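You operate a simulated robot arm through the tools that you are given. There is no shell and no other tool. Be economical: measure what you need, move in short steps, check, and stop when the job is done.

Carry out the task below with a simulated robot arm. There is one attempt and no reset: what you move stays moved.

JOB
Swap the blue handset for the purple one and run the table to 95 cm.
Fine: supply box off while plugs move; the old plug into its holder, the new one into the grey socket; run it with the new handset. Supply box on, and left on; other plugs and settings stay.

It is judged by the outcome, as a careful person would: the job done as asked, and still so three seconds after it is handed in. It fails if anything else is knocked over, pushed out of place, dropped, spilled or broken.

ROBOT AND FRAMES
A 7-joint arm with a two-finger parallel gripper on a trunk, on a base that drives. Base frame: it is fixed to the floor where the robot stands at the start and does not move with it; the origin is under the middle of the robot, x ahead of it, y to its left, z up; the surface under the hand at the start is at about z = 820. Lengths are in mm, angles in degrees, forces in N, time in s.
With the tool pointing down near the work surface it reaches from about 320 to 720 mm from the robot's upright axis, wherever it stands. Its first joint turns from -143.0 to 143.0 degrees. Places, roughly: black switch of the lift table [-800, 1200, 800]; green switch of the lift table [-800, 1200, 800]; grey socket of the supply box [600, -200, 900]; height stop [-500, 1000, 600]; lift table [-900, 1000, 800]; limit dial [800, 200, 900]; speed slide [900, 100, 900]; switch of the supply box [700, -100, 900]. Payload 3 kg.
The tool frame sits at the grasp point between the pads (the TCP): z along the fingers, y along the line on which they close. The tips reach 30 mm beyond it. The gripper opens to 110 mm. The fingers are 20 mm wide and 10 mm thick; the gripper's body (48 by 112 mm) begins 55 mm behind the TCP.
Orientation is that of the tool frame in the base frame, as [roll, pitch, yaw] about the fixed x, y, z axes, in that order (R = Rz(yaw) Ry(pitch) Rx(roll)). With the fingers straight down and closing along the base's y, the tool's x points along the base's -x, its y along +y and its z along -z.

CONTROLS
- The arm moves only by the tool send_rows. Its argument "moves" is one flat list of numbers, 7 for each row, row after row: the shift along the tool's x, y, z in units of 50 mm (1.0 is 50 mm), then the turn, a rotation vector about the tool's x, y, z in units of 5 degrees (1.0 is 5 degrees), then the gripper command, from -1 (fully open) to 1 (shut), values between in proportion. In form: [x, y, z, wx, wy, wz, grip, x, y, z, wx, wy, wz, grip, ...]. A call has 1 to 20 rows; each row shifts and turns the commanded pose from where the row before left it, along the tool's axes as they then stand. A call with a number of a shift or a turn outside -1 to 1 is refused whole. A row lasts 0.2 s, in which the tool goes at most 50 mm and 8.6 degrees; a call with a longer step from one row to the next is refused whole, and so is a gripper value outside its range. Where a pose cannot be reached the arm comes as near as it can. A force on the tool above 40 N (or 10 N above the force at the start of the call, whichever is more), or a blocked arm, ends the call early, and 0.2 s more pass. The fingers move at their own pace (about 108 mm/s each) and stop on an object; they squeeze with about 22 N. The grip force told is the motor's: it shows also when the fingers shut on nothing. Time passes only in rows, and 0.2 s behind the last, so rows that do not move let the fingers close. The reply holds the time, the measured pose of the TCP, the force on the tool along the base axes, the opening and the grip force, in the units named above and with some noise, with the torque about the TCP (base axes, N m) and any sound that the robot's microphone picked up.
- Cameras (640 x 400 px; columns grow to the right, rows downward): "scene" is now at [110.7, 50, 1681.6]; the picture's right is [0.88, -0.48, -0.00], its down [-0.44, -0.81, -0.39] and it looks along [0.19, 0.35, -0.92] (base axes); focal length 214 px, centre (320, 200). "wrist" rides on the gripper at [72, 17, -103] in the tool frame; the picture's right is [-0.23, 0.97, 0.00], its down [-0.76, -0.18, -0.62] and it looks along [-0.61, -0.14, 0.78] (tool axes); focal length 222 px, centre (320, 200). There is no depth. A picture from a camera that has moved, and an enlarged one, comes with that camera's place and axes in the base frame and with its lens.
- get_image(camera): a new picture of that camera. It takes no simulated time.
- move_column(by): slides the trunk up (or, below 0, down) by that many mm; the arm and the scene camera ride with it, the base frame stays. It gives what a move gives, with no picture.
- roll_base(legs): drives the robot by 1 to 6 legs, each [ahead, left, turn to the left] in mm, mm and degrees, along the robot's own axes; the way and the turn of a leg run together, so that a leg with both is an arc; at most 1500 mm and 180 degrees a leg. The arm and the cameras ride along, it lands a little off, and it stops where it bumps. It gives what a move gives.
- aim_head(pan, tilt): turns the head with the scene camera to pan (to the left, within 86 degrees either way) and tilt (down, from -29 to 69), counted from straight ahead of the robot. It gives what a move gives.
- zoom(camera, box): a new picture of the part [left, top, right, bottom] of that camera's present view, enlarged. It takes no simulated time.
- finish_job(): hands the job in; it is judged then, once.

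Work in short steps. Places have to be worked out from the pictures, the camera data and where the tool is seen: move nearer, look again, correct. Check each grasp and each placing, and mend what went wrong. You have 120 turns and 82 pictures in all, those below and enlarged ones among them. Open the gripper and draw the arm clear of the work before you hand the job in, unless the task says otherwise; then end with one line.

The tools are called after "Emit:" as name(argument=value, ...) on one line, values as JSON. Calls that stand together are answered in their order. send_rows: Moves the arm, as the interface text tells. Its arguments: {"type":"object","properties":{"moves":{"type":"array","items":{"type":"number"}}},"required":["moves"]} The other tools are called the same way: move_column (by) slides the trunk up or down; roll_base (legs) drives the base; aim_head (pan, tilt) turns the head that bears the scene camera; get_image (camera) takes a picture; zoom (camera, box) takes an enlarged picture of a part of a camera's view; finish_job () hands the job in.

At the start:

```text
t: 0.0
tcp_pos: [759.8, -15.3, 1184.1]
tcp_rot: [180.0, 0.0, -180.0]
contact_force: [-0.1, -0.2, -0.6]
wrist_torque: [-0.03, 0.0, 0.0]
opening: 110.2
gripper_force: 0.1
trunk travel left (down, up): [-825.0, 65.0]
robot x, y, heading: [2.7, -1.0, -0.2]
head pan, tilt: [61.2, 66.8]
```

scene: 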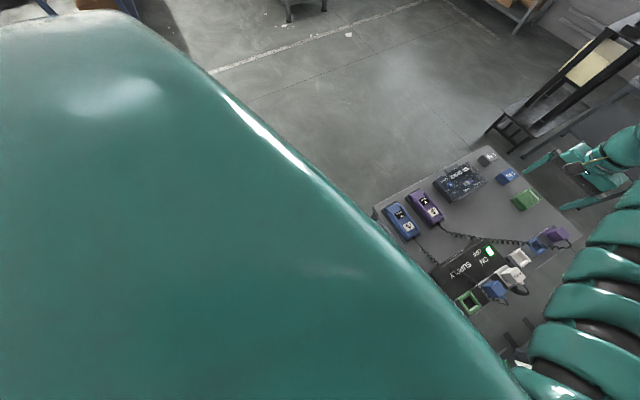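
wrist: 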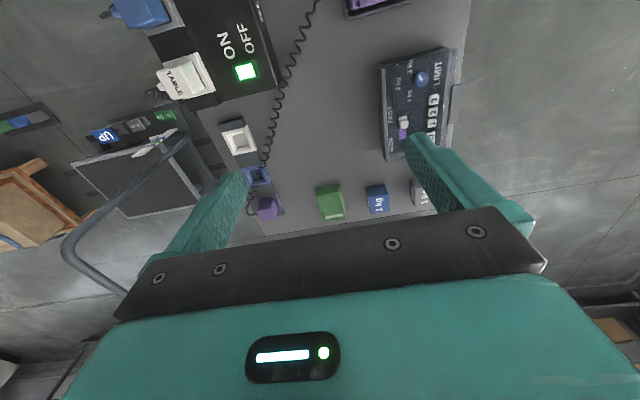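

The scene view is mostly blocked by the arm; I aim the head ahead to see the work surface.

Emit:
aim_head(pan=0, tilt=55)

Emit:
get_image(camera="scene")

Emit:
zoom(camera="wrist", box=[60, 0, 480, 230])

```text
t: 1.3
tcp_pos: [760.6, -16.0, 1184.1]
tcp_rot: [-180.0, 0.0, 180.0]
contact_force: [-0.1, 0.2, 0.3]
wrist_torque: [0.03, 0.04, 0.01]
opening: 110.1
gripper_force: 0.1
trunk travel left (down, up): [-825.0, 65.0]
robot x, y, heading: [-1.5, 0.6, 0.2]
head pan, tilt: [0.0, 55.0]
```

```text
79 pictures are left
camera scene: at [154.7, -1.1, 1695.1], right [0.0, -1.0, 0.0], down [-0.82, 0.0, -0.57], along [0.57, 0.0, -0.82], focal length 214 px, centre (320, 200)
```

scene: 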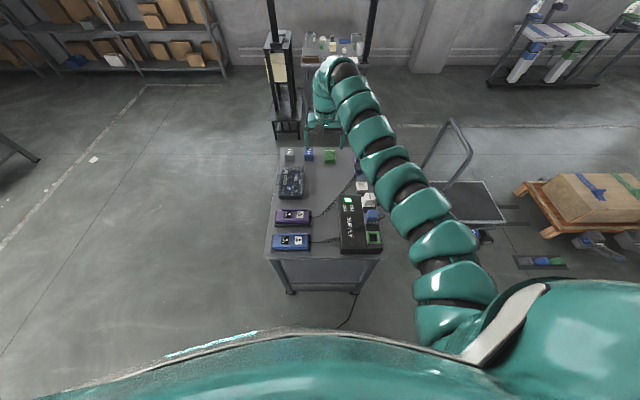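

```text
1.52 times, centred on (270, 115) of wrist
camera zoom: at [688.1, -1.4, 1287.5], right [0.23, 0.97, 0.0], down [0.76, -0.18, 0.62], along [0.61, -0.14, -0.78], focal length 338 px, centre (396, 330)
```

zoom: 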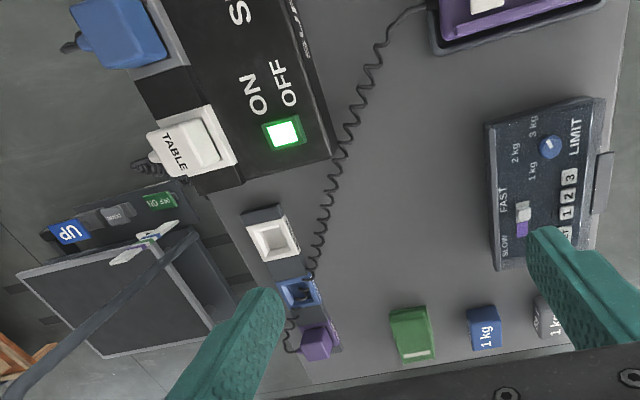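

Zoom in on the table for details.

Emit:
zoom(camera="scene", box=[255, 140, 395, 265])

Emit:
zoom(camera="scene", box=[400, 100, 640, 280])

```text
3.20 times, centred on (325, 202) of scene
camera zoom: at [154.7, -1.1, 1695.1], right [0.0, -1.0, 0.0], down [-0.82, 0.0, -0.57], along [0.57, 0.0, -0.82], focal length 686 px, centre (304, 192)
```

zoom: 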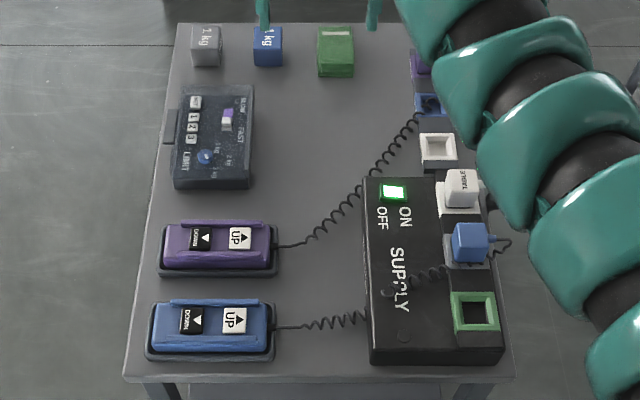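

```text
2.22 times, centred on (520, 190) of scene
camera zoom: at [154.7, -1.1, 1695.1], right [0.0, -1.0, 0.0], down [-0.82, 0.0, -0.57], along [0.57, 0.0, -0.82], focal length 477 px, centre (-124, 222)
```

zoom: 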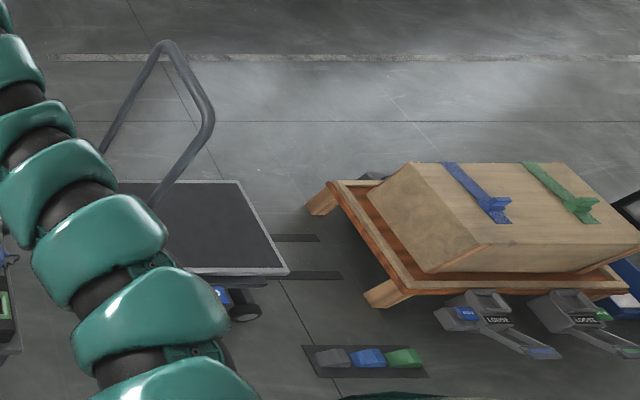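

Look to the left-rear for the lift table.

Emit:
aim_head(pan=86, tilt=20)

Emit:
get_image(camera="scene")

```text
t: 2.9
tcp_pos: [759.6, -15.1, 1183.4]
tcp_rot: [180.0, 0.1, 180.0]
contact_force: [0.2, -0.1, 0.6]
wrist_torque: [-0.02, -0.02, 0.0]
opening: 109.9
gripper_force: 0.0
trunk travel left (down, up): [-825.0, 65.0]
robot x, y, heading: [4.2, -3.6, 0.1]
head pan, tilt: [85.9, 20.0]
```

```text
75 pictures are left
camera scene: at [89.2, 91.7, 1747.2], right [1.0, -0.07, 0.0], down [-0.02, -0.34, -0.94], along [0.07, 0.94, -0.34], focal length 214 px, centre (320, 200)
```

scene: 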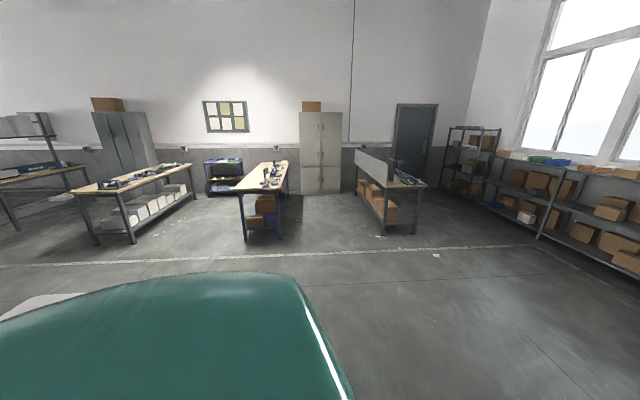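

The body hides it. I turn the base left 60° to view the lift table.

Emit:
roll_base(legs=[[0, 0, 70]])

Emit:
aim_head(pan=55, tilt=35)

Emit:
get_image(camera="scene")

```text
t: 6.3
tcp_pos: [281.3, 707.3, 1183.8]
tcp_rot: [179.9, 0.0, -110.7]
contact_force: [0.8, -0.2, -0.6]
wrist_torque: [-0.03, 0.01, -0.01]
opening: 110.3
gripper_force: 0.0
trunk travel left (down, up): [-825.0, 65.0]
robot x, y, heading: [0.2, -3.6, 69.4]
head pan, tilt: [85.9, 20.0]
```

```text
t: 7.3
tcp_pos: [282.3, 706.7, 1183.8]
tcp_rot: [179.9, -0.1, -110.6]
contact_force: [0.3, -0.1, 0.0]
wrist_torque: [0.0, -0.02, 0.02]
opening: 110.0
gripper_force: 0.0
trunk travel left (down, up): [-825.0, 65.0]
robot x, y, heading: [-0.8, -0.8, 69.7]
head pan, tilt: [55.0, 35.0]
```

```text
74 pictures are left
camera scene: at [-19.4, 146.6, 1723.4], right [0.82, 0.57, 0.0], down [0.32, -0.47, -0.82], along [-0.46, 0.68, -0.57], focal length 214 px, centre (320, 200)
```

scene: 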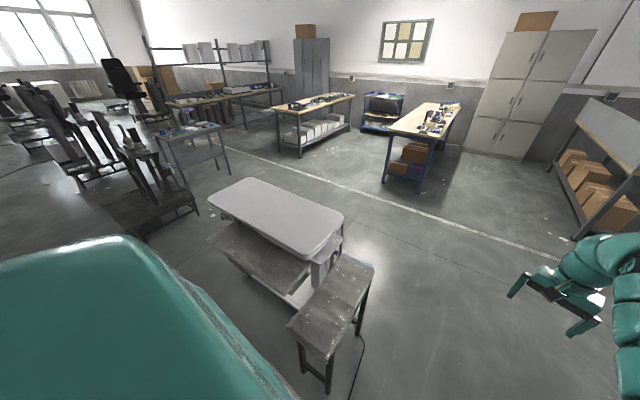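

Emit:
zoom(camera="scene", box=[200, 170, 400, 395])

```text
1.78 times, centred on (300, 282) of scene
camera zoom: at [-19.4, 146.6, 1723.4], right [0.82, 0.57, 0.0], down [0.32, -0.47, -0.82], along [-0.46, 0.68, -0.57], focal length 381 px, centre (356, 53)
```

zoom: 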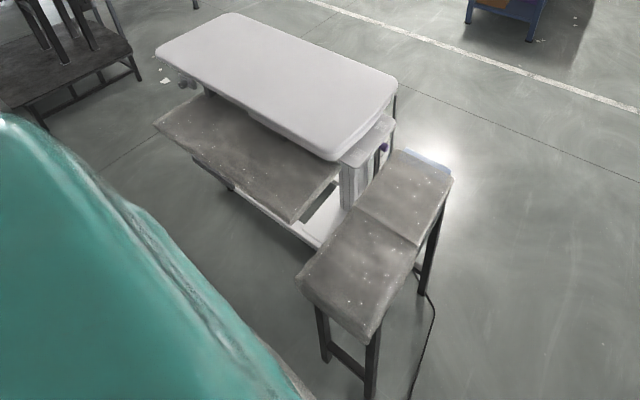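

I need the table's far end and side (switches, scale). Drive around to about (350,1450) and look back.

Emit:
roll_base(legs=[[1483, 167, 0], [0, 0, 80]])

Emit:
aim_head(pan=45, tilt=40)

Emit:
get_image(camera="scene")

```text
t: 17.9
tcp_pos: [-321.0, 1803.4, 1183.9]
tcp_rot: [-180.0, 0.0, -29.9]
contact_force: [0.2, -0.4, 0.2]
wrist_torque: [0.0, 0.01, -0.01]
opening: 110.0
gripper_force: 0.0
trunk travel left (down, up): [-825.0, 65.0]
robot x, y, heading: [329.9, 1411.7, 150.0]
head pan, tilt: [55.0, 35.0]
```

```text
t: 18.6
tcp_pos: [-321.2, 1804.7, 1183.1]
tcp_rot: [-179.9, 0.0, -30.0]
contact_force: [0.0, -0.3, 0.2]
wrist_torque: [0.02, 0.01, 0.03]
opening: 109.8
gripper_force: 0.0
trunk travel left (down, up): [-825.0, 65.0]
robot x, y, heading: [327.2, 1413.2, 150.0]
head pan, tilt: [45.0, 40.0]
```

```text
72 pictures are left
camera scene: at [181.1, 1428.3, 1715.8], right [-0.26, 0.97, 0.0], down [0.62, 0.17, -0.77], along [-0.74, -0.2, -0.64], focal length 214 px, centre (320, 200)
```

scene: 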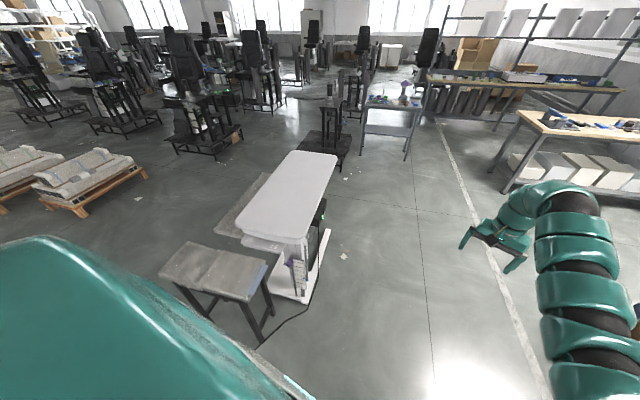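

Emit:
zoom(camera="scene", box=[200, 150, 360, 350])

Emit:
zoom(camera="scene", box=[265, 195, 345, 310])

```text
2.00 times, centred on (280, 250) of scene
camera zoom: at [181.1, 1428.3, 1715.8], right [-0.26, 0.97, 0.0], down [0.62, 0.17, -0.77], along [-0.74, -0.2, -0.64], focal length 429 px, centre (400, 100)
```

zoom: 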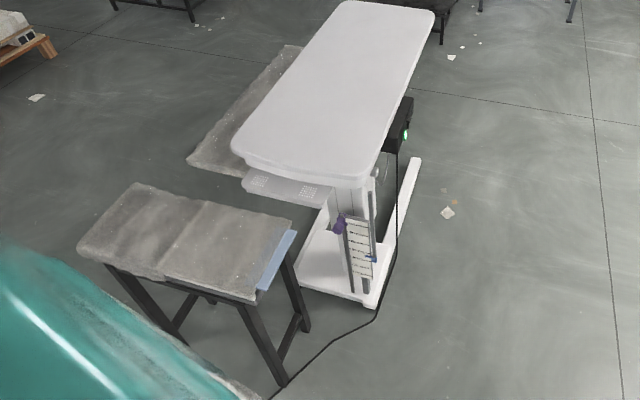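

```text
3.48 times, centred on (305, 252) of scene
camera zoom: at [181.1, 1428.3, 1715.8], right [-0.26, 0.97, 0.0], down [0.62, 0.17, -0.77], along [-0.74, -0.2, -0.64], focal length 746 px, centre (372, 17)
```

zoom: 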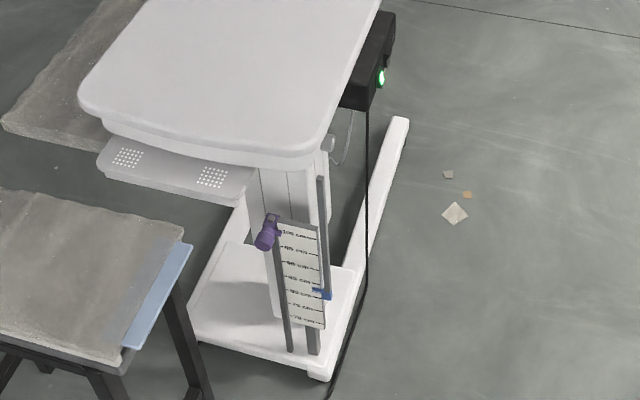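

Emit:
zoom(camera="scene", box=[288, 235, 320, 295])

Emit:
zoom(camera="scene", box=[305, 190, 335, 230])

```text
6.67 times, centred on (304, 265) of scene
camera zoom: at [181.1, 1428.3, 1715.8], right [-0.26, 0.97, 0.0], down [0.62, 0.17, -0.77], along [-0.74, -0.2, -0.64], focal length 1430 px, centre (427, -233)
```

zoom: 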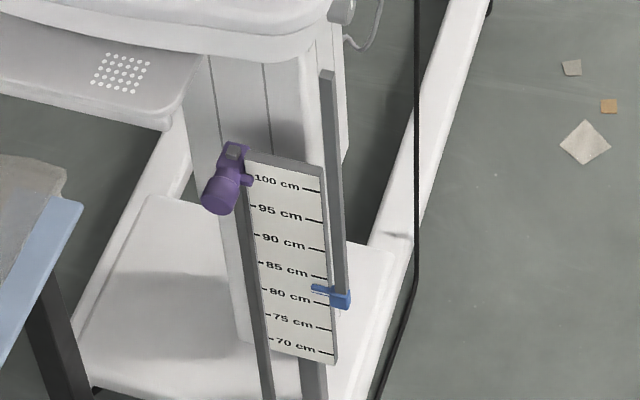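

```text
10.00 times, centred on (320, 210) of scene
camera zoom: at [181.1, 1428.3, 1715.8], right [-0.26, 0.97, 0.0], down [0.62, 0.17, -0.77], along [-0.74, -0.2, -0.64], focal length 2145 px, centre (320, 100)
```

zoom: 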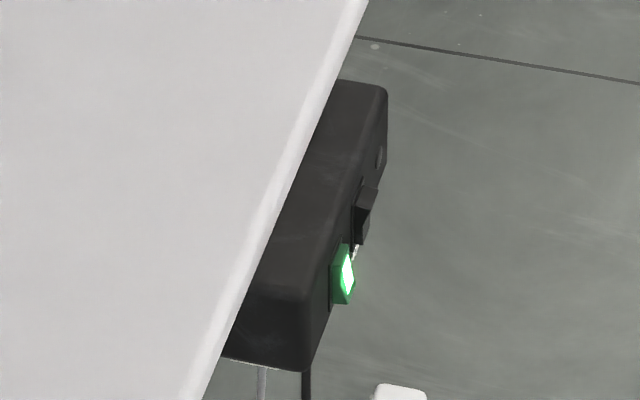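

Scale reads ~80 cm with the height stop at about 100. I check the switch panel on the table's far side.

Emit:
roll_base(legs=[[500, -150, 0]])

Emit:
aim_head(pan=70, tilt=40)

Emit:
get_image(camera="scene")

```text
t: 21.6
tcp_pos: [-686.1, 2171.3, 1183.5]
tcp_rot: [180.0, -0.1, -29.1]
contact_force: [0.1, 0.2, 0.6]
wrist_torque: [-0.02, 0.0, -0.03]
opening: 110.0
gripper_force: 0.1
trunk travel left (down, up): [-825.0, 65.0]
robot x, y, heading: [-29.8, 1791.1, 150.7]
head pan, tilt: [45.0, 40.0]
```

```text
t: 22.5
tcp_pos: [-686.8, 2170.7, 1184.6]
tcp_rot: [180.0, 0.0, -29.0]
contact_force: [-0.4, -0.6, 0.3]
wrist_torque: [-0.02, 0.04, 0.01]
opening: 110.1
gripper_force: 0.0
trunk travel left (down, up): [-825.0, 65.0]
robot x, y, heading: [-31.4, 1789.6, 150.7]
head pan, tilt: [70.0, 40.0]
```

```text
67 pictures are left
camera scene: at [-161.9, 1769.8, 1715.8], right [-0.65, 0.76, 0.0], down [0.49, 0.42, -0.77], along [-0.58, -0.5, -0.64], focal length 214 px, centre (320, 200)
```

scene: 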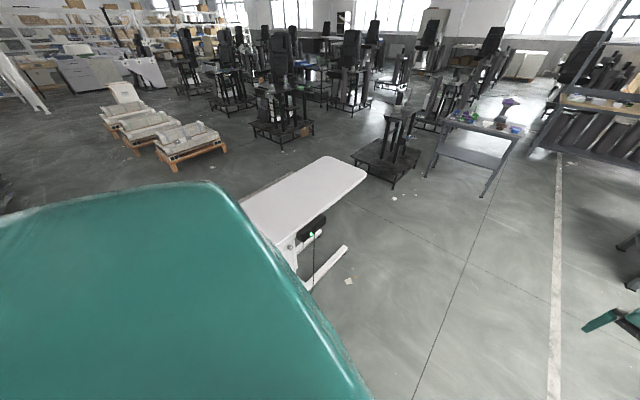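

Emit:
zoom(camera="scene", box=[290, 205, 340, 255])

```text
8.00 times, centred on (315, 230) of scene
camera zoom: at [-161.9, 1769.8, 1715.8], right [-0.65, 0.76, 0.0], down [0.49, 0.42, -0.77], along [-0.58, -0.5, -0.64], focal length 1716 px, centre (360, -40)
```

zoom: 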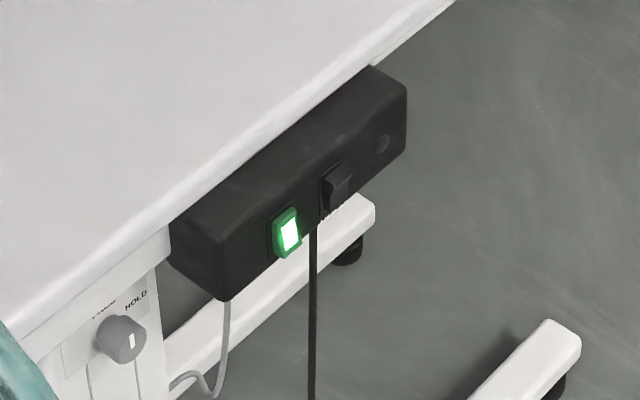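

Emit:
zoom(camera="scene", box=[294, 220, 324, 250])

```text
13.33 times, centred on (309, 235) of scene
camera zoom: at [-161.9, 1769.8, 1715.8], right [-0.65, 0.76, 0.0], down [0.49, 0.42, -0.77], along [-0.58, -0.5, -0.64], focal length 2860 px, centre (467, -267)
```

zoom: 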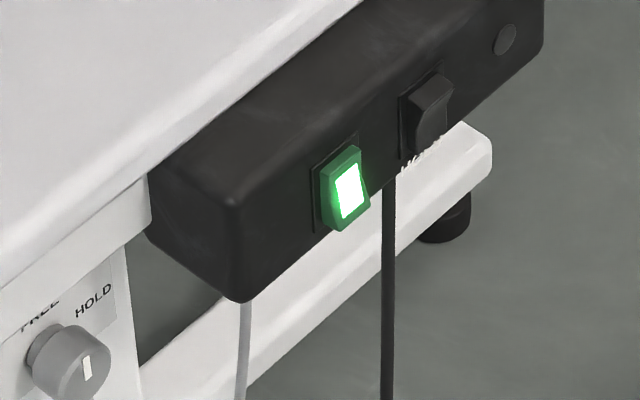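

The panel is just as it should be; leave it. Drive back to the start spot and look to the right of the desk.

Emit:
roll_base(legs=[[-500, 150, 0], [0, 0, -80.7], [-1483, -167, 0], [0, 0, -70]])

Emit:
aim_head(pan=-50, tilt=50)

Emit:
get_image(camera="scene")

```text
t: 38.9
tcp_pos: [770.6, -39.2, 1184.3]
tcp_rot: [179.9, 0.0, -179.6]
contact_force: [0.5, -0.4, -0.2]
wrist_torque: [-0.04, 0.02, 0.02]
opening: 109.9
gripper_force: 0.1
trunk travel left (down, up): [-825.0, 65.0]
robot x, y, heading: [11.8, -33.2, 0.3]
head pan, tilt: [70.0, 40.0]
```

```text
t: 40.9
tcp_pos: [771.0, -39.7, 1183.6]
tcp_rot: [180.0, 0.1, -179.6]
contact_force: [0.2, -0.3, 0.1]
wrist_torque: [0.03, -0.01, -0.02]
opening: 110.1
gripper_force: 0.1
trunk travel left (down, up): [-825.0, 65.0]
robot x, y, heading: [16.7, -27.1, 0.2]
head pan, tilt: [-50.0, 50.0]
```

```text
64 pictures are left
camera scene: at [144.3, -88.5, 1701.6], right [-0.76, -0.65, 0.0], down [-0.5, 0.58, -0.64], along [0.42, -0.49, -0.77], focal length 214 px, centre (320, 200)
```

scene: 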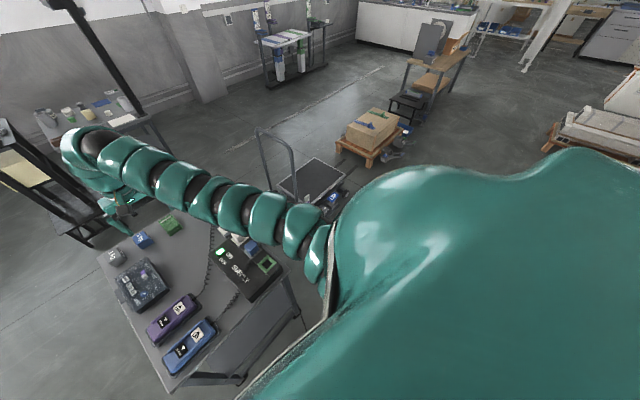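

Turn right to view the floor area beside the desk.

Emit:
roll_base(legs=[[0, 0, -55]])

Emit:
aim_head(pan=15, tilt=50)

Emit:
get_image(camera="scene")

```text
t: 43.8
tcp_pos: [442.7, -655.7, 1183.2]
tcp_rot: [-180.0, 0.0, 125.7]
contact_force: [0.2, -1.0, 0.4]
wrist_torque: [-0.01, -0.01, -0.01]
opening: 110.0
gripper_force: 0.2
trunk travel left (down, up): [-825.0, 65.0]
robot x, y, heading: [12.5, -29.5, -54.1]
head pan, tilt: [-50.0, 50.0]
```

```text
t: 45.1
tcp_pos: [441.8, -655.5, 1183.7]
tcp_rot: [180.0, 0.0, 125.7]
contact_force: [-0.6, -0.5, 0.4]
wrist_torque: [0.0, 0.0, 0.03]
opening: 110.2
gripper_force: 0.0
trunk travel left (down, up): [-825.0, 65.0]
robot x, y, heading: [9.4, -31.6, -54.3]
head pan, tilt: [15.0, 50.0]
```

```text
63 pictures are left
camera scene: at [120.4, -144.4, 1701.6], right [-0.63, -0.77, 0.0], down [-0.59, 0.48, -0.64], along [0.5, -0.41, -0.77], focal length 214 px, centre (320, 200)
```

scene: 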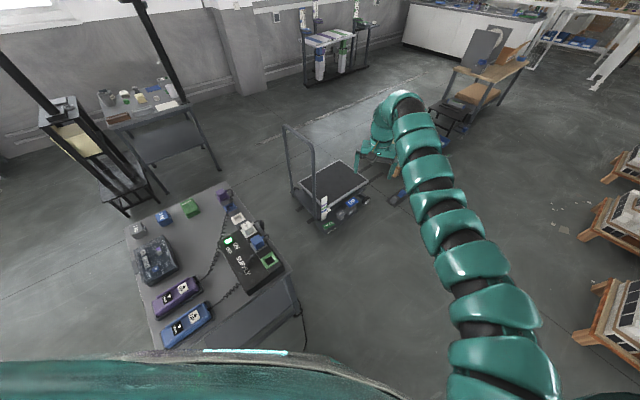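

Floor right of the desk is clear. Drive to about (480,-650), then turn to face the sockets.

Emit:
roll_base(legs=[[502, -364, 0], [282, 388, 0], [0, 0, 105]])

Emit:
aim_head(pan=0, tilt=60)

Emit:
get_image(camera="scene")

Emit:
get_image(camera="wrist")

```text
t: 55.4
tcp_pos: [996.2, -93.6, 1184.9]
tcp_rot: [179.9, -0.1, -130.9]
contact_force: [0.1, 0.8, 0.1]
wrist_torque: [0.01, -0.02, 0.02]
opening: 110.0
gripper_force: 0.1
trunk travel left (down, up): [-825.0, 65.0]
robot x, y, heading: [485.0, -660.7, 49.1]
head pan, tilt: [15.0, 50.0]
```

```text
t: 56.2
tcp_pos: [996.9, -93.5, 1184.1]
tcp_rot: [-180.0, -0.1, -130.9]
contact_force: [0.2, 0.0, -0.1]
wrist_torque: [0.03, -0.02, 0.01]
opening: 110.1
gripper_force: 0.0
trunk travel left (down, up): [-825.0, 65.0]
robot x, y, heading: [486.4, -656.6, 48.8]
head pan, tilt: [0.0, 60.0]
```

```text
62 pictures are left
camera scene: at [584.1, -547.3, 1689.0], right [0.76, -0.66, 0.0], down [-0.57, -0.65, -0.5], along [0.33, 0.38, -0.87], focal length 214 px, centre (320, 200)
```

scene: 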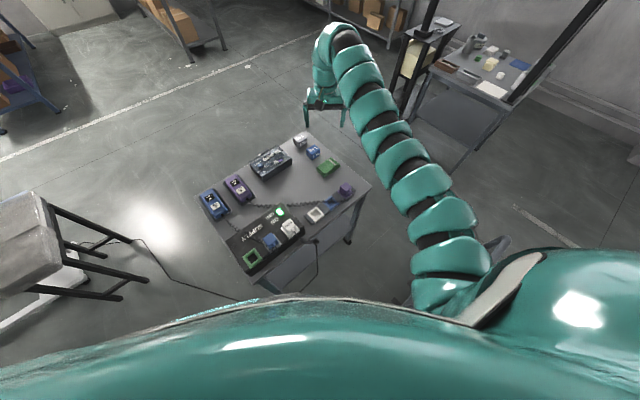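

```text
61 pictures are left
camera wrist: at [935.7, -139.6, 1287.5], right [-0.59, 0.81, 0.0], down [0.63, 0.46, 0.62], along [0.5, 0.36, -0.78], focal length 222 px, centre (320, 200)
```

wrist: 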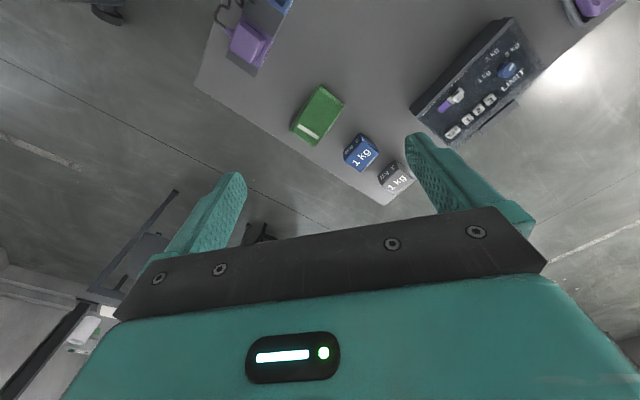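

Excellent view with no arm over the sockets. Zoom on the box and holders.

Emit:
zoom(camera="scene", box=[220, 175, 360, 275])

Emit:
zoom(camera="scene", box=[190, 140, 300, 230])

```text
4.00 times, centred on (290, 225) of scene
camera zoom: at [584.1, -547.3, 1689.0], right [0.76, -0.66, 0.0], down [-0.57, -0.65, -0.5], along [0.33, 0.38, -0.87], focal length 858 px, centre (440, 100)
```

zoom: 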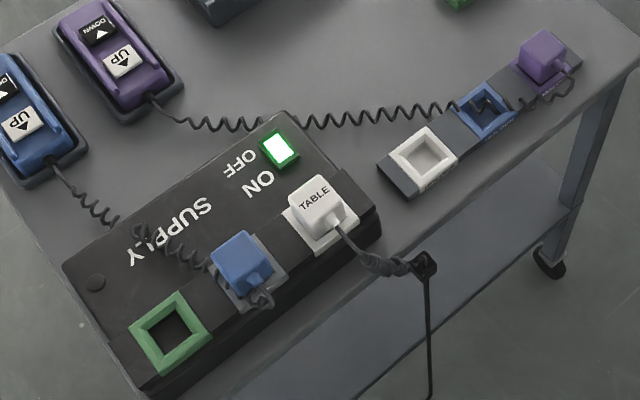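

```text
4.44 times, centred on (245, 185) of scene
camera zoom: at [584.1, -547.3, 1689.0], right [0.76, -0.66, 0.0], down [-0.57, -0.65, -0.5], along [0.33, 0.38, -0.87], focal length 953 px, centre (653, 267)
```

zoom: 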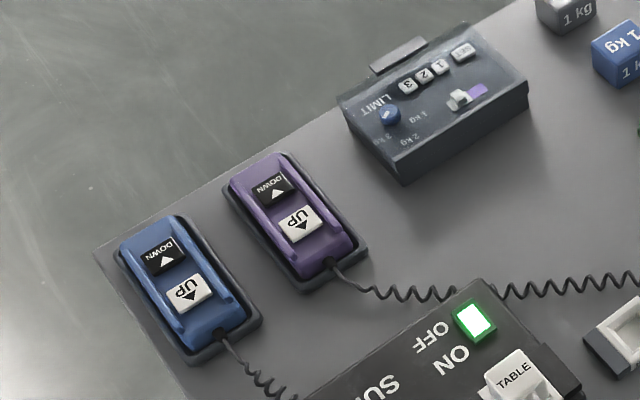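

Rotate the tool to yaw -90 (closing along base x) and move to above the supply switch with fingers closed.

Emit:
send_rows(moves=[0, 0, 0, 0, 0, -0.91, 1, 0, 0, 0, 0, 0, -0.91, 1, 0, 0, 0, 0, 0, -0.91, 1, 0, 0, 0, 0, 0, -0.91, 1, 0, 0, 0, 0, 0, -0.91, 1, 0, 0, 0, 0, 0, -0.91, 1, 0, 0, 0, 0, 0, -0.91, 1, 0, 0, 0, 0, 0, -0.91, 1, 0, 0, 0, 0, 0, -0.9, 1, 0.143, 0.683, 0.31, 0, 0, 0, 1, 0.143, 0.683, 0.31, 0, 0, 0, 1, 0.143, 0.683, 0.31, 0, 0, 0, 1, 0.143, 0.683, 0.31, 0, 0, 0, 1, 0.143, 0.683, 0.31, 0, 0, 0, 1, 0.143, 0.683, 0.31, 0, 0, 0, 1, 0.143, 0.683, 0.31, 0, 0, 0, 1, 0.143, 0.683, 0.31, 0, 0, 0, 1, 0, 0, 0, 0, 0, 0, 1])

Emit:
get_image(camera="wrist")

```text
t: 60.0
tcp_pos: [828.3, -110.1, 1093.5]
tcp_rot: [-179.9, -0.2, -90.2]
contact_force: [0.2, 0.4, 0.1]
wrist_torque: [0.01, 0.03, -0.01]
opening: 0.1
gripper_force: 22.2
out of reach, approached as far as the arm can: row 13, 14, 15, 16, 17
trunk travel left (down, up): [-825.0, 65.0]
robot x, y, heading: [488.8, -654.6, 48.9]
head pan, tilt: [0.0, 60.0]
```

```text
58 pictures are left
camera wrist: at [812.5, -185.3, 1196.6], right [-0.97, 0.23, 0.0], down [0.18, 0.76, 0.62], along [0.14, 0.61, -0.78], focal length 222 px, centre (320, 200)
```

wrist: 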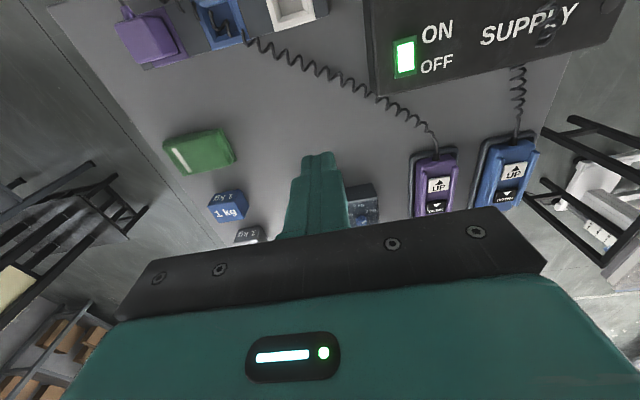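

The arm reached a limit. Lower the trunk a little (spot beneath is free desk) and retry the lateral move.

Emit:
move_column(by=-90)

Emit:
send_rows(moves=[0.2, 0.5, 0, 0, 0, 0, 1, 0.2, 0.5, 0, 0, 0, 0, 1, 0.2, 0.5, 0, 0, 0, 0, 1, 0.2, 0.5, 0, 0, 0, 0, 1])

```text
t: 61.2
tcp_pos: [828.2, -109.8, 1003.3]
tcp_rot: [-179.9, 0.0, -90.1]
contact_force: [0.0, 0.3, 0.7]
wrist_torque: [0.0, -0.03, -0.01]
opening: 0.5
gripper_force: 22.3
trunk travel left (down, up): [-735.0, 155.0]
robot x, y, heading: [485.5, -656.1, 48.9]
head pan, tilt: [0.0, 60.0]
```

```text
t: 62.2
tcp_pos: [771.4, -104.9, 989.7]
tcp_rot: [-179.9, -0.1, -90.1]
contact_force: [-0.3, -0.3, 0.5]
wrist_torque: [-0.01, 0.0, 0.02]
opening: 0.1
gripper_force: 21.6
out of reach, approached as far as the arm can: row 1, 2, 3, 4
trunk travel left (down, up): [-735.0, 155.0]
robot x, y, heading: [484.4, -658.2, 48.8]
head pan, tilt: [0.0, 60.0]
```

Reach is limited when the hand is high relative to the shoulder; raise the trunk and lower the arm instead.

Emit:
move_column(by=150)

Emit:
send_rows(moves=[0, 0, 0.6, 0, 0, 0, 1, 0, 0, 0.6, 0, 0, 0, 1, 0, 0, 0.6, 0, 0, 0, 1, 0, 0, 0.6, 0, 0, 0, 1, 0, 0, 0.6, 0, 0, 0, 1, 0.5, 0.5, 0, 0, 0, 0, 1, 0.5, 0.5, 0, 0, 0, 0, 1])

Emit:
get_image(camera="wrist")

```text
t: 64.0
tcp_pos: [772.2, -103.5, 1140.2]
tcp_rot: [-179.9, -0.1, -90.1]
contact_force: [0.1, -0.1, 0.6]
wrist_torque: [-0.02, 0.02, 0.0]
opening: 0.0
gripper_force: 21.9
trunk travel left (down, up): [-885.0, 5.0]
robot x, y, heading: [480.8, -657.7, 48.8]
head pan, tilt: [0.0, 60.0]
```

```text
t: 65.6
tcp_pos: [722.8, -152.4, 988.6]
tcp_rot: [-179.9, -0.1, -90.2]
contact_force: [-0.5, -0.5, 0.1]
wrist_torque: [0.01, -0.04, -0.03]
opening: 0.0
gripper_force: 22.1
trunk travel left (down, up): [-885.0, 5.0]
robot x, y, heading: [486.0, -659.1, 49.3]
head pan, tilt: [0.0, 60.0]
```

```text
57 pictures are left
camera wrist: at [705.0, -227.0, 1092.5], right [-0.97, 0.23, 0.0], down [0.18, 0.76, 0.62], along [0.14, 0.6, -0.78], focal length 222 px, centre (320, 200)
```

wrist: 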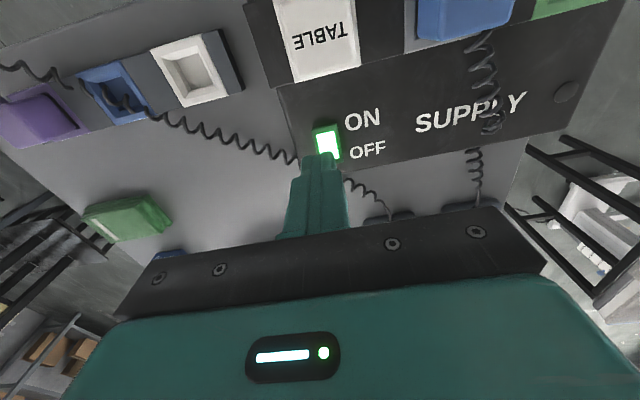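

Switch located at about (721,-130,880). Move above its OFF half (+y side) and go down in steps.

Emit:
send_rows(moves=[-0.76, 0.02, 0, 0, 0, 0, 1, 0, 0, 0.6, 0, 0, 0, 1, 0, 0, 0.6, 0, 0, 0, 1, 0, 0, 0.1, 0, 0, 0, 1])

Emit:
zoom(camera="scene", box=[250, 190, 310, 250])

Emit:
zoom(camera="wrist", box=[240, 80, 420, 220])

```text
t: 66.6
tcp_pos: [720.5, -116.0, 923.4]
tcp_rot: [179.9, -0.1, -90.2]
contact_force: [1.1, 0.2, -2.0]
wrist_torque: [0.02, -0.04, 0.0]
opening: 0.1
gripper_force: 22.1
trunk travel left (down, up): [-885.0, 5.0]
robot x, y, heading: [484.7, -655.7, 49.2]
head pan, tilt: [0.0, 60.0]
```

```text
6.67 times, centred on (280, 220) of scene
camera zoom: at [583.9, -548.2, 1749.1], right [0.76, -0.66, 0.0], down [-0.57, -0.65, -0.5], along [0.33, 0.38, -0.87], focal length 1430 px, centre (587, 67)
```

zoom: 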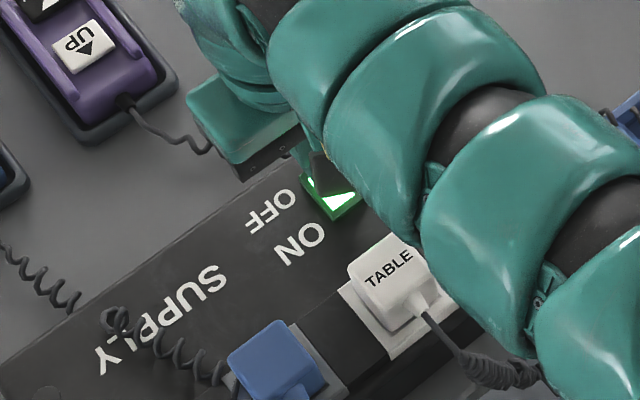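

```text
2.86 times, centred on (330, 150) of wrist
camera zoom: at [704.4, -191.0, 1028.2], right [-0.97, 0.23, 0.0], down [0.18, 0.76, 0.62], along [0.14, 0.6, -0.78], focal length 635 px, centre (291, 343)
```

zoom: 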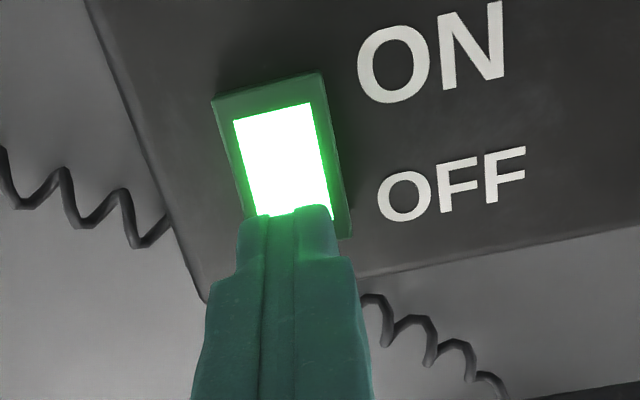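

The tip is over the OFF half. Press down gently.

Emit:
send_rows(moves=[0, 0, 0.1, 0, 0, 0, 1, 0, 0, 0.1, 0, 0, 0, 1, 0, 0, 0.1, 0, 0, 0, 1])

Emit:
zoom(camera="wrist", box=[240, 80, 420, 220])

```text
t: 67.4
tcp_pos: [720.7, -114.3, 913.4]
tcp_rot: [-179.9, 0.3, -90.1]
contact_force: [2.0, 2.4, 32.3]
wrist_torque: [-0.27, -0.06, 0.27]
opening: 0.0
gripper_force: 21.9
trunk travel left (down, up): [-885.0, 5.0]
robot x, y, heading: [485.1, -655.8, 48.9]
head pan, tilt: [0.0, 60.0]
heard: click
```

```text
2.86 times, centred on (330, 150) of wrist
camera zoom: at [703.6, -190.5, 1017.5], right [-0.97, 0.23, 0.0], down [0.18, 0.76, 0.63], along [0.14, 0.61, -0.78], focal length 635 px, centre (291, 343)
```

zoom: 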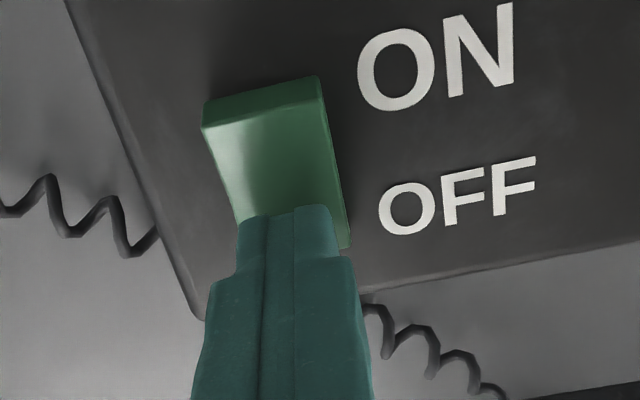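

Supply box is off (light out, click). Retract up and go over the blue plug with the gripper open.

Emit:
send_rows(moves=[0, 0, -0.6, 0, 0, 0, 1, 0, 0, -0.6, 0, 0, 0, 1, 0, 0, -0.7, 0, 0, 0, 1, 0.52, 0.5, 0, 0, 0, 0, -1, 0.52, 0.5, 0, 0, 0, 0, -1, 0.52, 0.5, 0, 0, 0, 0, -1, 0.52, 0.5, 0, 0, 0, 0, -1, 0, 0, 0, 0, 0, 0, -1])

Emit:
get_image(camera="wrist")

Emit:
zoom(camera="scene", box=[220, 175, 360, 275])

```text
t: 69.2
tcp_pos: [620.6, -219.9, 1006.3]
tcp_rot: [-179.9, -0.1, -90.1]
contact_force: [-0.6, -0.1, -1.0]
wrist_torque: [-0.01, -0.03, 0.0]
opening: 110.2
gripper_force: 0.1
trunk travel left (down, up): [-885.0, 5.0]
robot x, y, heading: [485.4, -655.1, 49.2]
head pan, tilt: [0.0, 60.0]
```

```text
53 pictures are left
camera wrist: at [604.2, -294.3, 1110.2], right [-0.97, 0.23, 0.0], down [0.18, 0.76, 0.62], along [0.14, 0.61, -0.78], focal length 222 px, centre (320, 200)
```

wrist: 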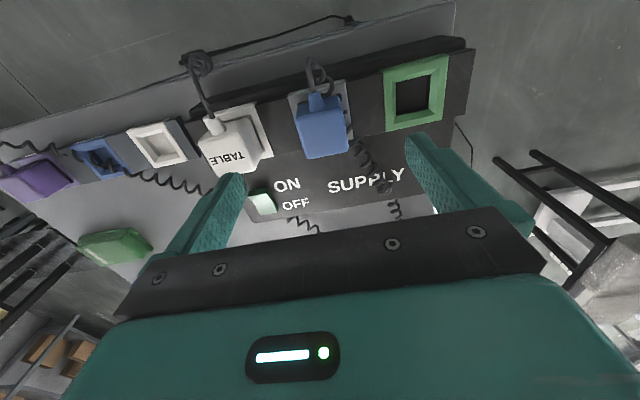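

```text
4.00 times, centred on (290, 225) of scene
camera zoom: at [584.7, -546.7, 1748.9], right [0.76, -0.66, 0.0], down [-0.57, -0.65, -0.5], along [0.33, 0.38, -0.87], focal length 858 px, centre (440, 100)
```

zoom: 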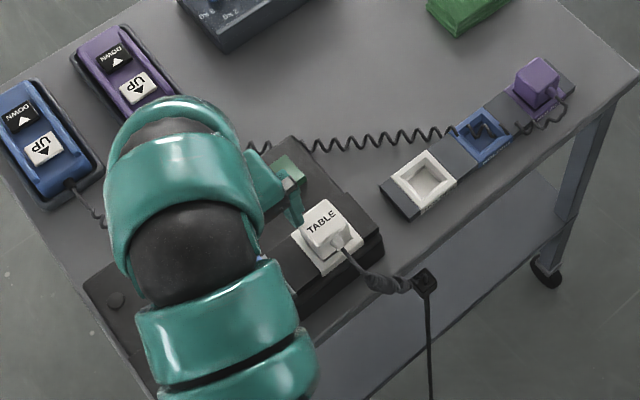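

Emit:
zoom(camera="wrist", box=[240, 50, 400, 180])

```text
3.08 times, centred on (320, 115) of wrist
camera zoom: at [604.2, -294.3, 1110.2], right [-0.97, 0.23, 0.0], down [0.18, 0.76, 0.62], along [0.14, 0.61, -0.78], focal length 684 px, centre (320, 462)
```

zoom: 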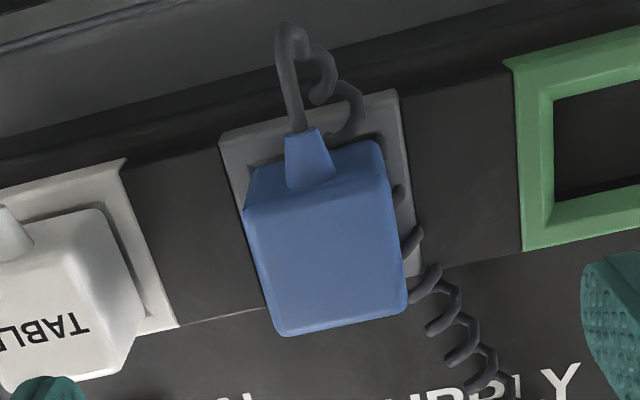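

Blue plug centre ≈(619,-214, top ~910), ~45 mm wide. Set opening to ~70 mm and descend to TCP z≈925.

Emit:
send_rows(moves=[-0.12, 0.03, 0.3, 0, 0, 0, -0.27, 0, 0, 0, 0, 0, 0, -0.27, 0, 0, 0.45, 0, 0, 0, -0.27, 0, 0, 0.45, 0, 0, 0, -0.27, 0, 0, 0.4, 0, 0, 0, -0.27])

Emit:
get_image(camera="wrist")

```text
t: 70.4
tcp_pos: [618.6, -213.7, 924.7]
tcp_rot: [179.9, -0.1, -90.0]
contact_force: [-0.8, 0.4, -0.1]
wrist_torque: [0.0, -0.02, 0.0]
opening: 69.7
gripper_force: 0.1
trunk travel left (down, up): [-885.0, 5.0]
robot x, y, heading: [485.7, -658.3, 49.0]
head pan, tilt: [0.0, 60.0]
```

```text
50 pictures are left
camera wrist: at [602.4, -287.5, 1029.0], right [-0.97, 0.23, 0.0], down [0.18, 0.76, 0.62], along [0.14, 0.6, -0.78], focal length 222 px, centre (320, 200)
```

wrist: 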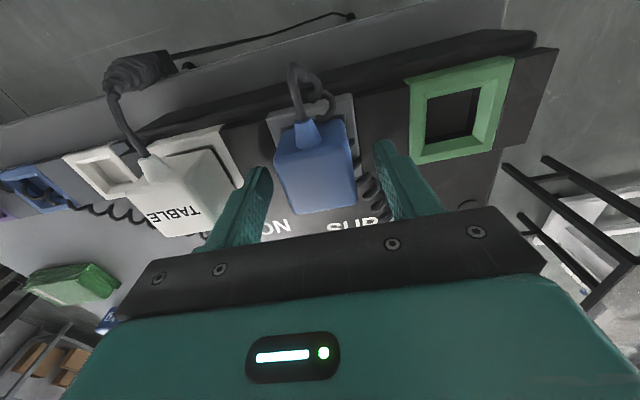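

Plug is between the fingers; descend 8 mm more and close.

Emit:
send_rows(moves=[0, -0.04, 0.08, 0, 0, 0, -0.27, 0, 0, 0.08, 0, 0, 0, -0.27, 0, 0, 0, 0, 0, 0, 1, 0, 0, 0, 0, 0, 0, 1, 0, 0, 0, 0, 0, 0, 1])

Emit:
zoom(camera="wrist", box=[200, 40, 460, 230])

```text
t: 71.6
tcp_pos: [621.6, -212.7, 918.8]
tcp_rot: [180.0, 0.1, -90.0]
contact_force: [-0.4, 2.5, 25.7]
wrist_torque: [-0.23, 0.12, 0.04]
opening: 39.6
gripper_force: 21.7
trunk travel left (down, up): [-885.0, 5.0]
robot x, y, heading: [486.3, -657.4, 49.0]
head pan, tilt: [0.0, 60.0]
```

```text
2.11 times, centred on (330, 135) of wrist
camera zoom: at [603.7, -288.3, 1022.6], right [-0.97, 0.23, 0.0], down [0.18, 0.76, 0.62], along [0.14, 0.61, -0.78], focal length 468 px, centre (299, 337)
```

zoom: 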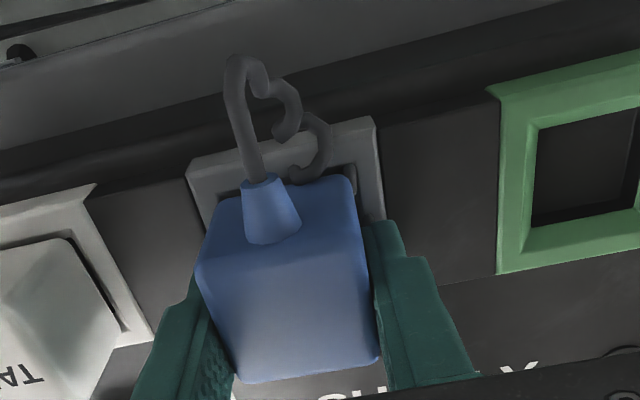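

Gripped at 39.6 mm. Pull straight up.

Emit:
send_rows(moves=[0, 0, -0.1, 0, 0, 0, 1, 0, 0, -0.2, 0, 0, 0, 1, 0, 0, -0.4, 0, 0, 0, 1, 0, 0, -0.6, 0, 0, 0, 1, 0, 0, -0.6, 0, 0, 0, 1])

Emit:
get_image(camera="wrist")

```text
t: 72.8
tcp_pos: [619.8, -214.7, 1011.2]
tcp_rot: [-180.0, -0.2, -90.2]
contact_force: [0.0, -0.1, -1.1]
wrist_torque: [-0.03, 0.02, -0.01]
opening: 39.5
gripper_force: 22.0
trunk travel left (down, up): [-885.0, 5.0]
robot x, y, heading: [487.7, -658.7, 48.9]
head pan, tilt: [0.0, 60.0]
```

```text
48 pictures are left
camera wrist: at [602.9, -288.6, 1116.3], right [-0.97, 0.23, 0.0], down [0.18, 0.76, 0.62], along [0.14, 0.6, -0.78], focal length 222 px, centre (320, 200)
```

wrist: 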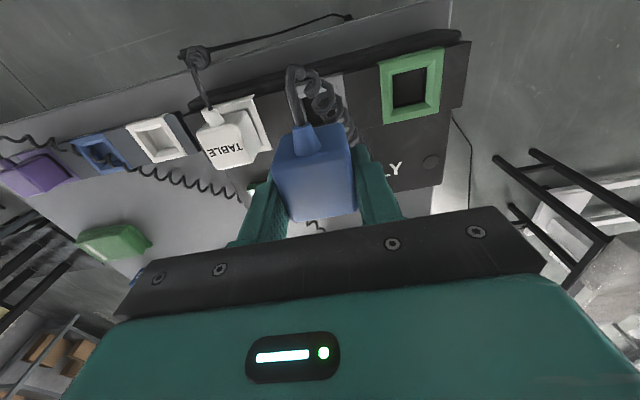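

Blue plug is out. Move over the blue holder, estimated at (937,-219).

Emit:
send_rows(moves=[0, -0.634, 0, 0, 0, 0, 1, 0, -0.634, 0, 0, 0, 0, 1, 0, -0.634, 0, 0, 0, 0, 1, 0, -0.634, 0, 0, 0, 0, 1, 0, -0.634, 0, 0, 0, 0, 1, 0, -0.634, 0, 0, 0, 0, 1, 0, -0.634, 0, 0, 0, 0, 1, 0, -0.634, 0, 0, 0, 0, 1, 0, -0.634, 0, 0, 0, 0, 1, 0.08, -0.634, 0, 0, 0, 0, 1])

Emit:
get_image(camera="wrist")

Emit:
zoom(camera="scene", box=[260, 160, 380, 260])

```text
t: 75.0
tcp_pos: [938.1, -216.0, 1012.8]
tcp_rot: [180.0, -0.1, -90.1]
contact_force: [0.0, -0.4, -0.1]
wrist_torque: [0.02, -0.01, -0.01]
opening: 39.6
gripper_force: 21.8
trunk travel left (down, up): [-885.0, 5.0]
robot x, y, heading: [485.5, -655.7, 49.0]
head pan, tilt: [0.0, 60.0]
```

```text
47 pictures are left
camera wrist: at [921.6, -291.4, 1116.6], right [-0.97, 0.23, 0.0], down [0.18, 0.76, 0.62], along [0.14, 0.61, -0.78], focal length 222 px, centre (320, 200)
```

wrist: 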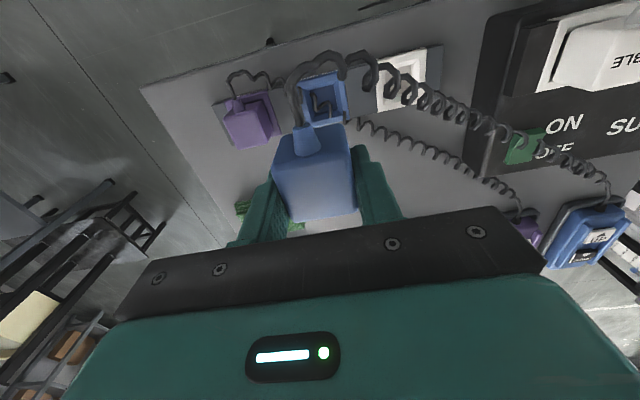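

```text
4.00 times, centred on (320, 210) of scene
camera zoom: at [585.5, -547.5, 1748.9], right [0.76, -0.66, 0.0], down [-0.57, -0.65, -0.5], along [0.33, 0.38, -0.87], focal length 858 px, centre (320, 160)
```

zoom: 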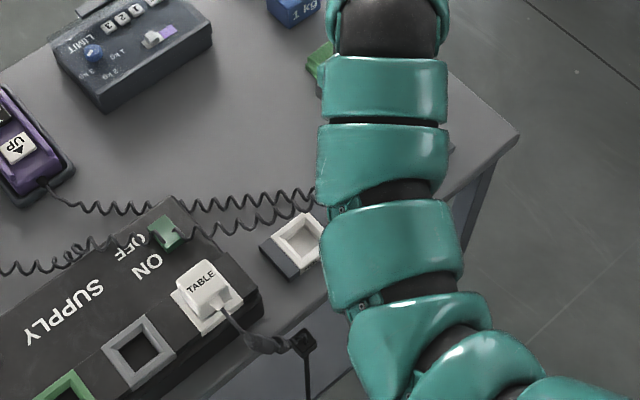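

Emit:
zoom(camera="wrist", box=[200, 40, 440, 200])

```text
2.50 times, centred on (320, 120) of wrist
camera zoom: at [921.6, -291.4, 1116.6], right [-0.97, 0.23, 0.0], down [0.18, 0.76, 0.62], along [0.14, 0.61, -0.78], focal length 555 px, centre (320, 400)
```

zoom: 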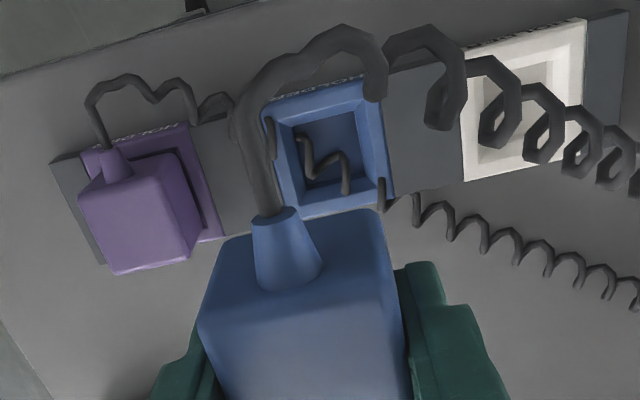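

Holder centre ≈(932,-218). Correct x and lower to z≈915 for a closer look.

Emit:
send_rows(moves=[0.04, 0.12, 0.4, 0, 0, 0, 1, 0, 0, 0.5, 0, 0, 0, 1, 0, 0, 0.5, 0, 0, 0, 1, 0, 0, 0.5, 0, 0, 0, 1])

Emit:
zoom(camera="wrist", box=[200, 40, 440, 200])

```text
t: 76.0
tcp_pos: [933.3, -219.1, 914.8]
tcp_rot: [-180.0, -0.1, -90.2]
contact_force: [0.4, 0.1, -1.5]
wrist_torque: [0.0, 0.02, 0.03]
opening: 39.5
gripper_force: 21.5
trunk travel left (down, up): [-885.0, 5.0]
robot x, y, heading: [484.6, -657.3, 48.9]
head pan, tilt: [0.0, 60.0]
```

```text
2.50 times, centred on (320, 120) of wrist
camera zoom: at [915.4, -294.7, 1019.3], right [-0.97, 0.23, 0.0], down [0.18, 0.76, 0.62], along [0.14, 0.61, -0.78], focal length 555 px, centre (320, 400)
```

zoom: 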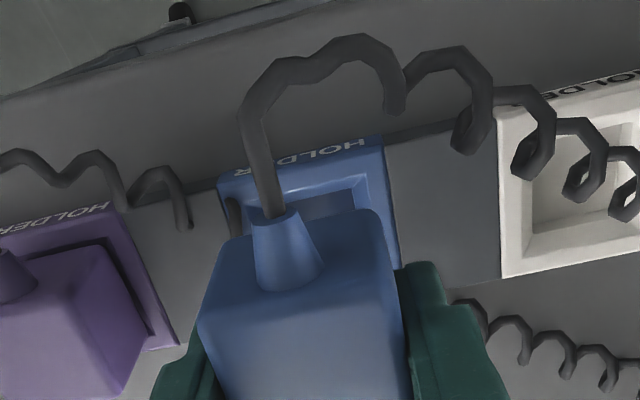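

Alignment looks within a couple of mm. Lower slowly, watching force.

Emit:
send_rows(moves=[0, 0.02, 0.16, 0, 0, 0, 1, 0, 0, 0.16, 0, 0, 0, 1, 0, 0, 0.1, 0, 0, 0, 1, 0, 0, 0.1, 0, 0, 0, 1, 0, 0, 0.1, 0, 0, 0, 1, 0, 0, 0.1, 0, 0, 0, 1])

Emit:
zoom(camera="wrist", box=[180, 40, 460, 230])

```text
t: 77.4
tcp_pos: [931.5, -220.1, 881.3]
tcp_rot: [179.9, -0.1, -90.2]
contact_force: [0.7, -0.1, 0.1]
wrist_torque: [-0.01, 0.01, 0.02]
opening: 39.5
gripper_force: 21.1
trunk travel left (down, up): [-885.0, 5.0]
robot x, y, heading: [486.2, -657.1, 49.0]
head pan, tilt: [0.0, 60.0]
```

```text
2.11 times, centred on (320, 135) of wrist
camera zoom: at [914.6, -294.8, 984.6], right [-0.97, 0.23, 0.0], down [0.18, 0.76, 0.62], along [0.14, 0.6, -0.78], focal length 468 px, centre (320, 337)
```

zoom: 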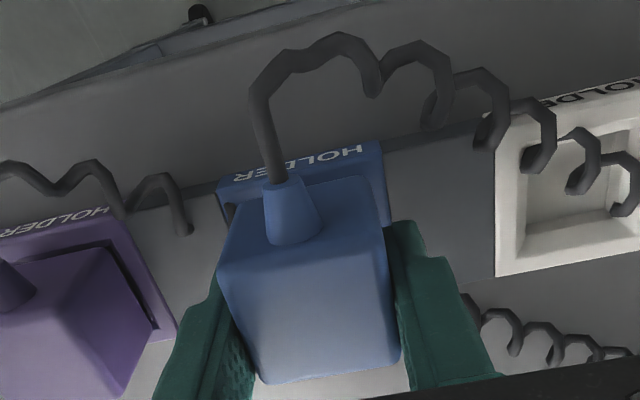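

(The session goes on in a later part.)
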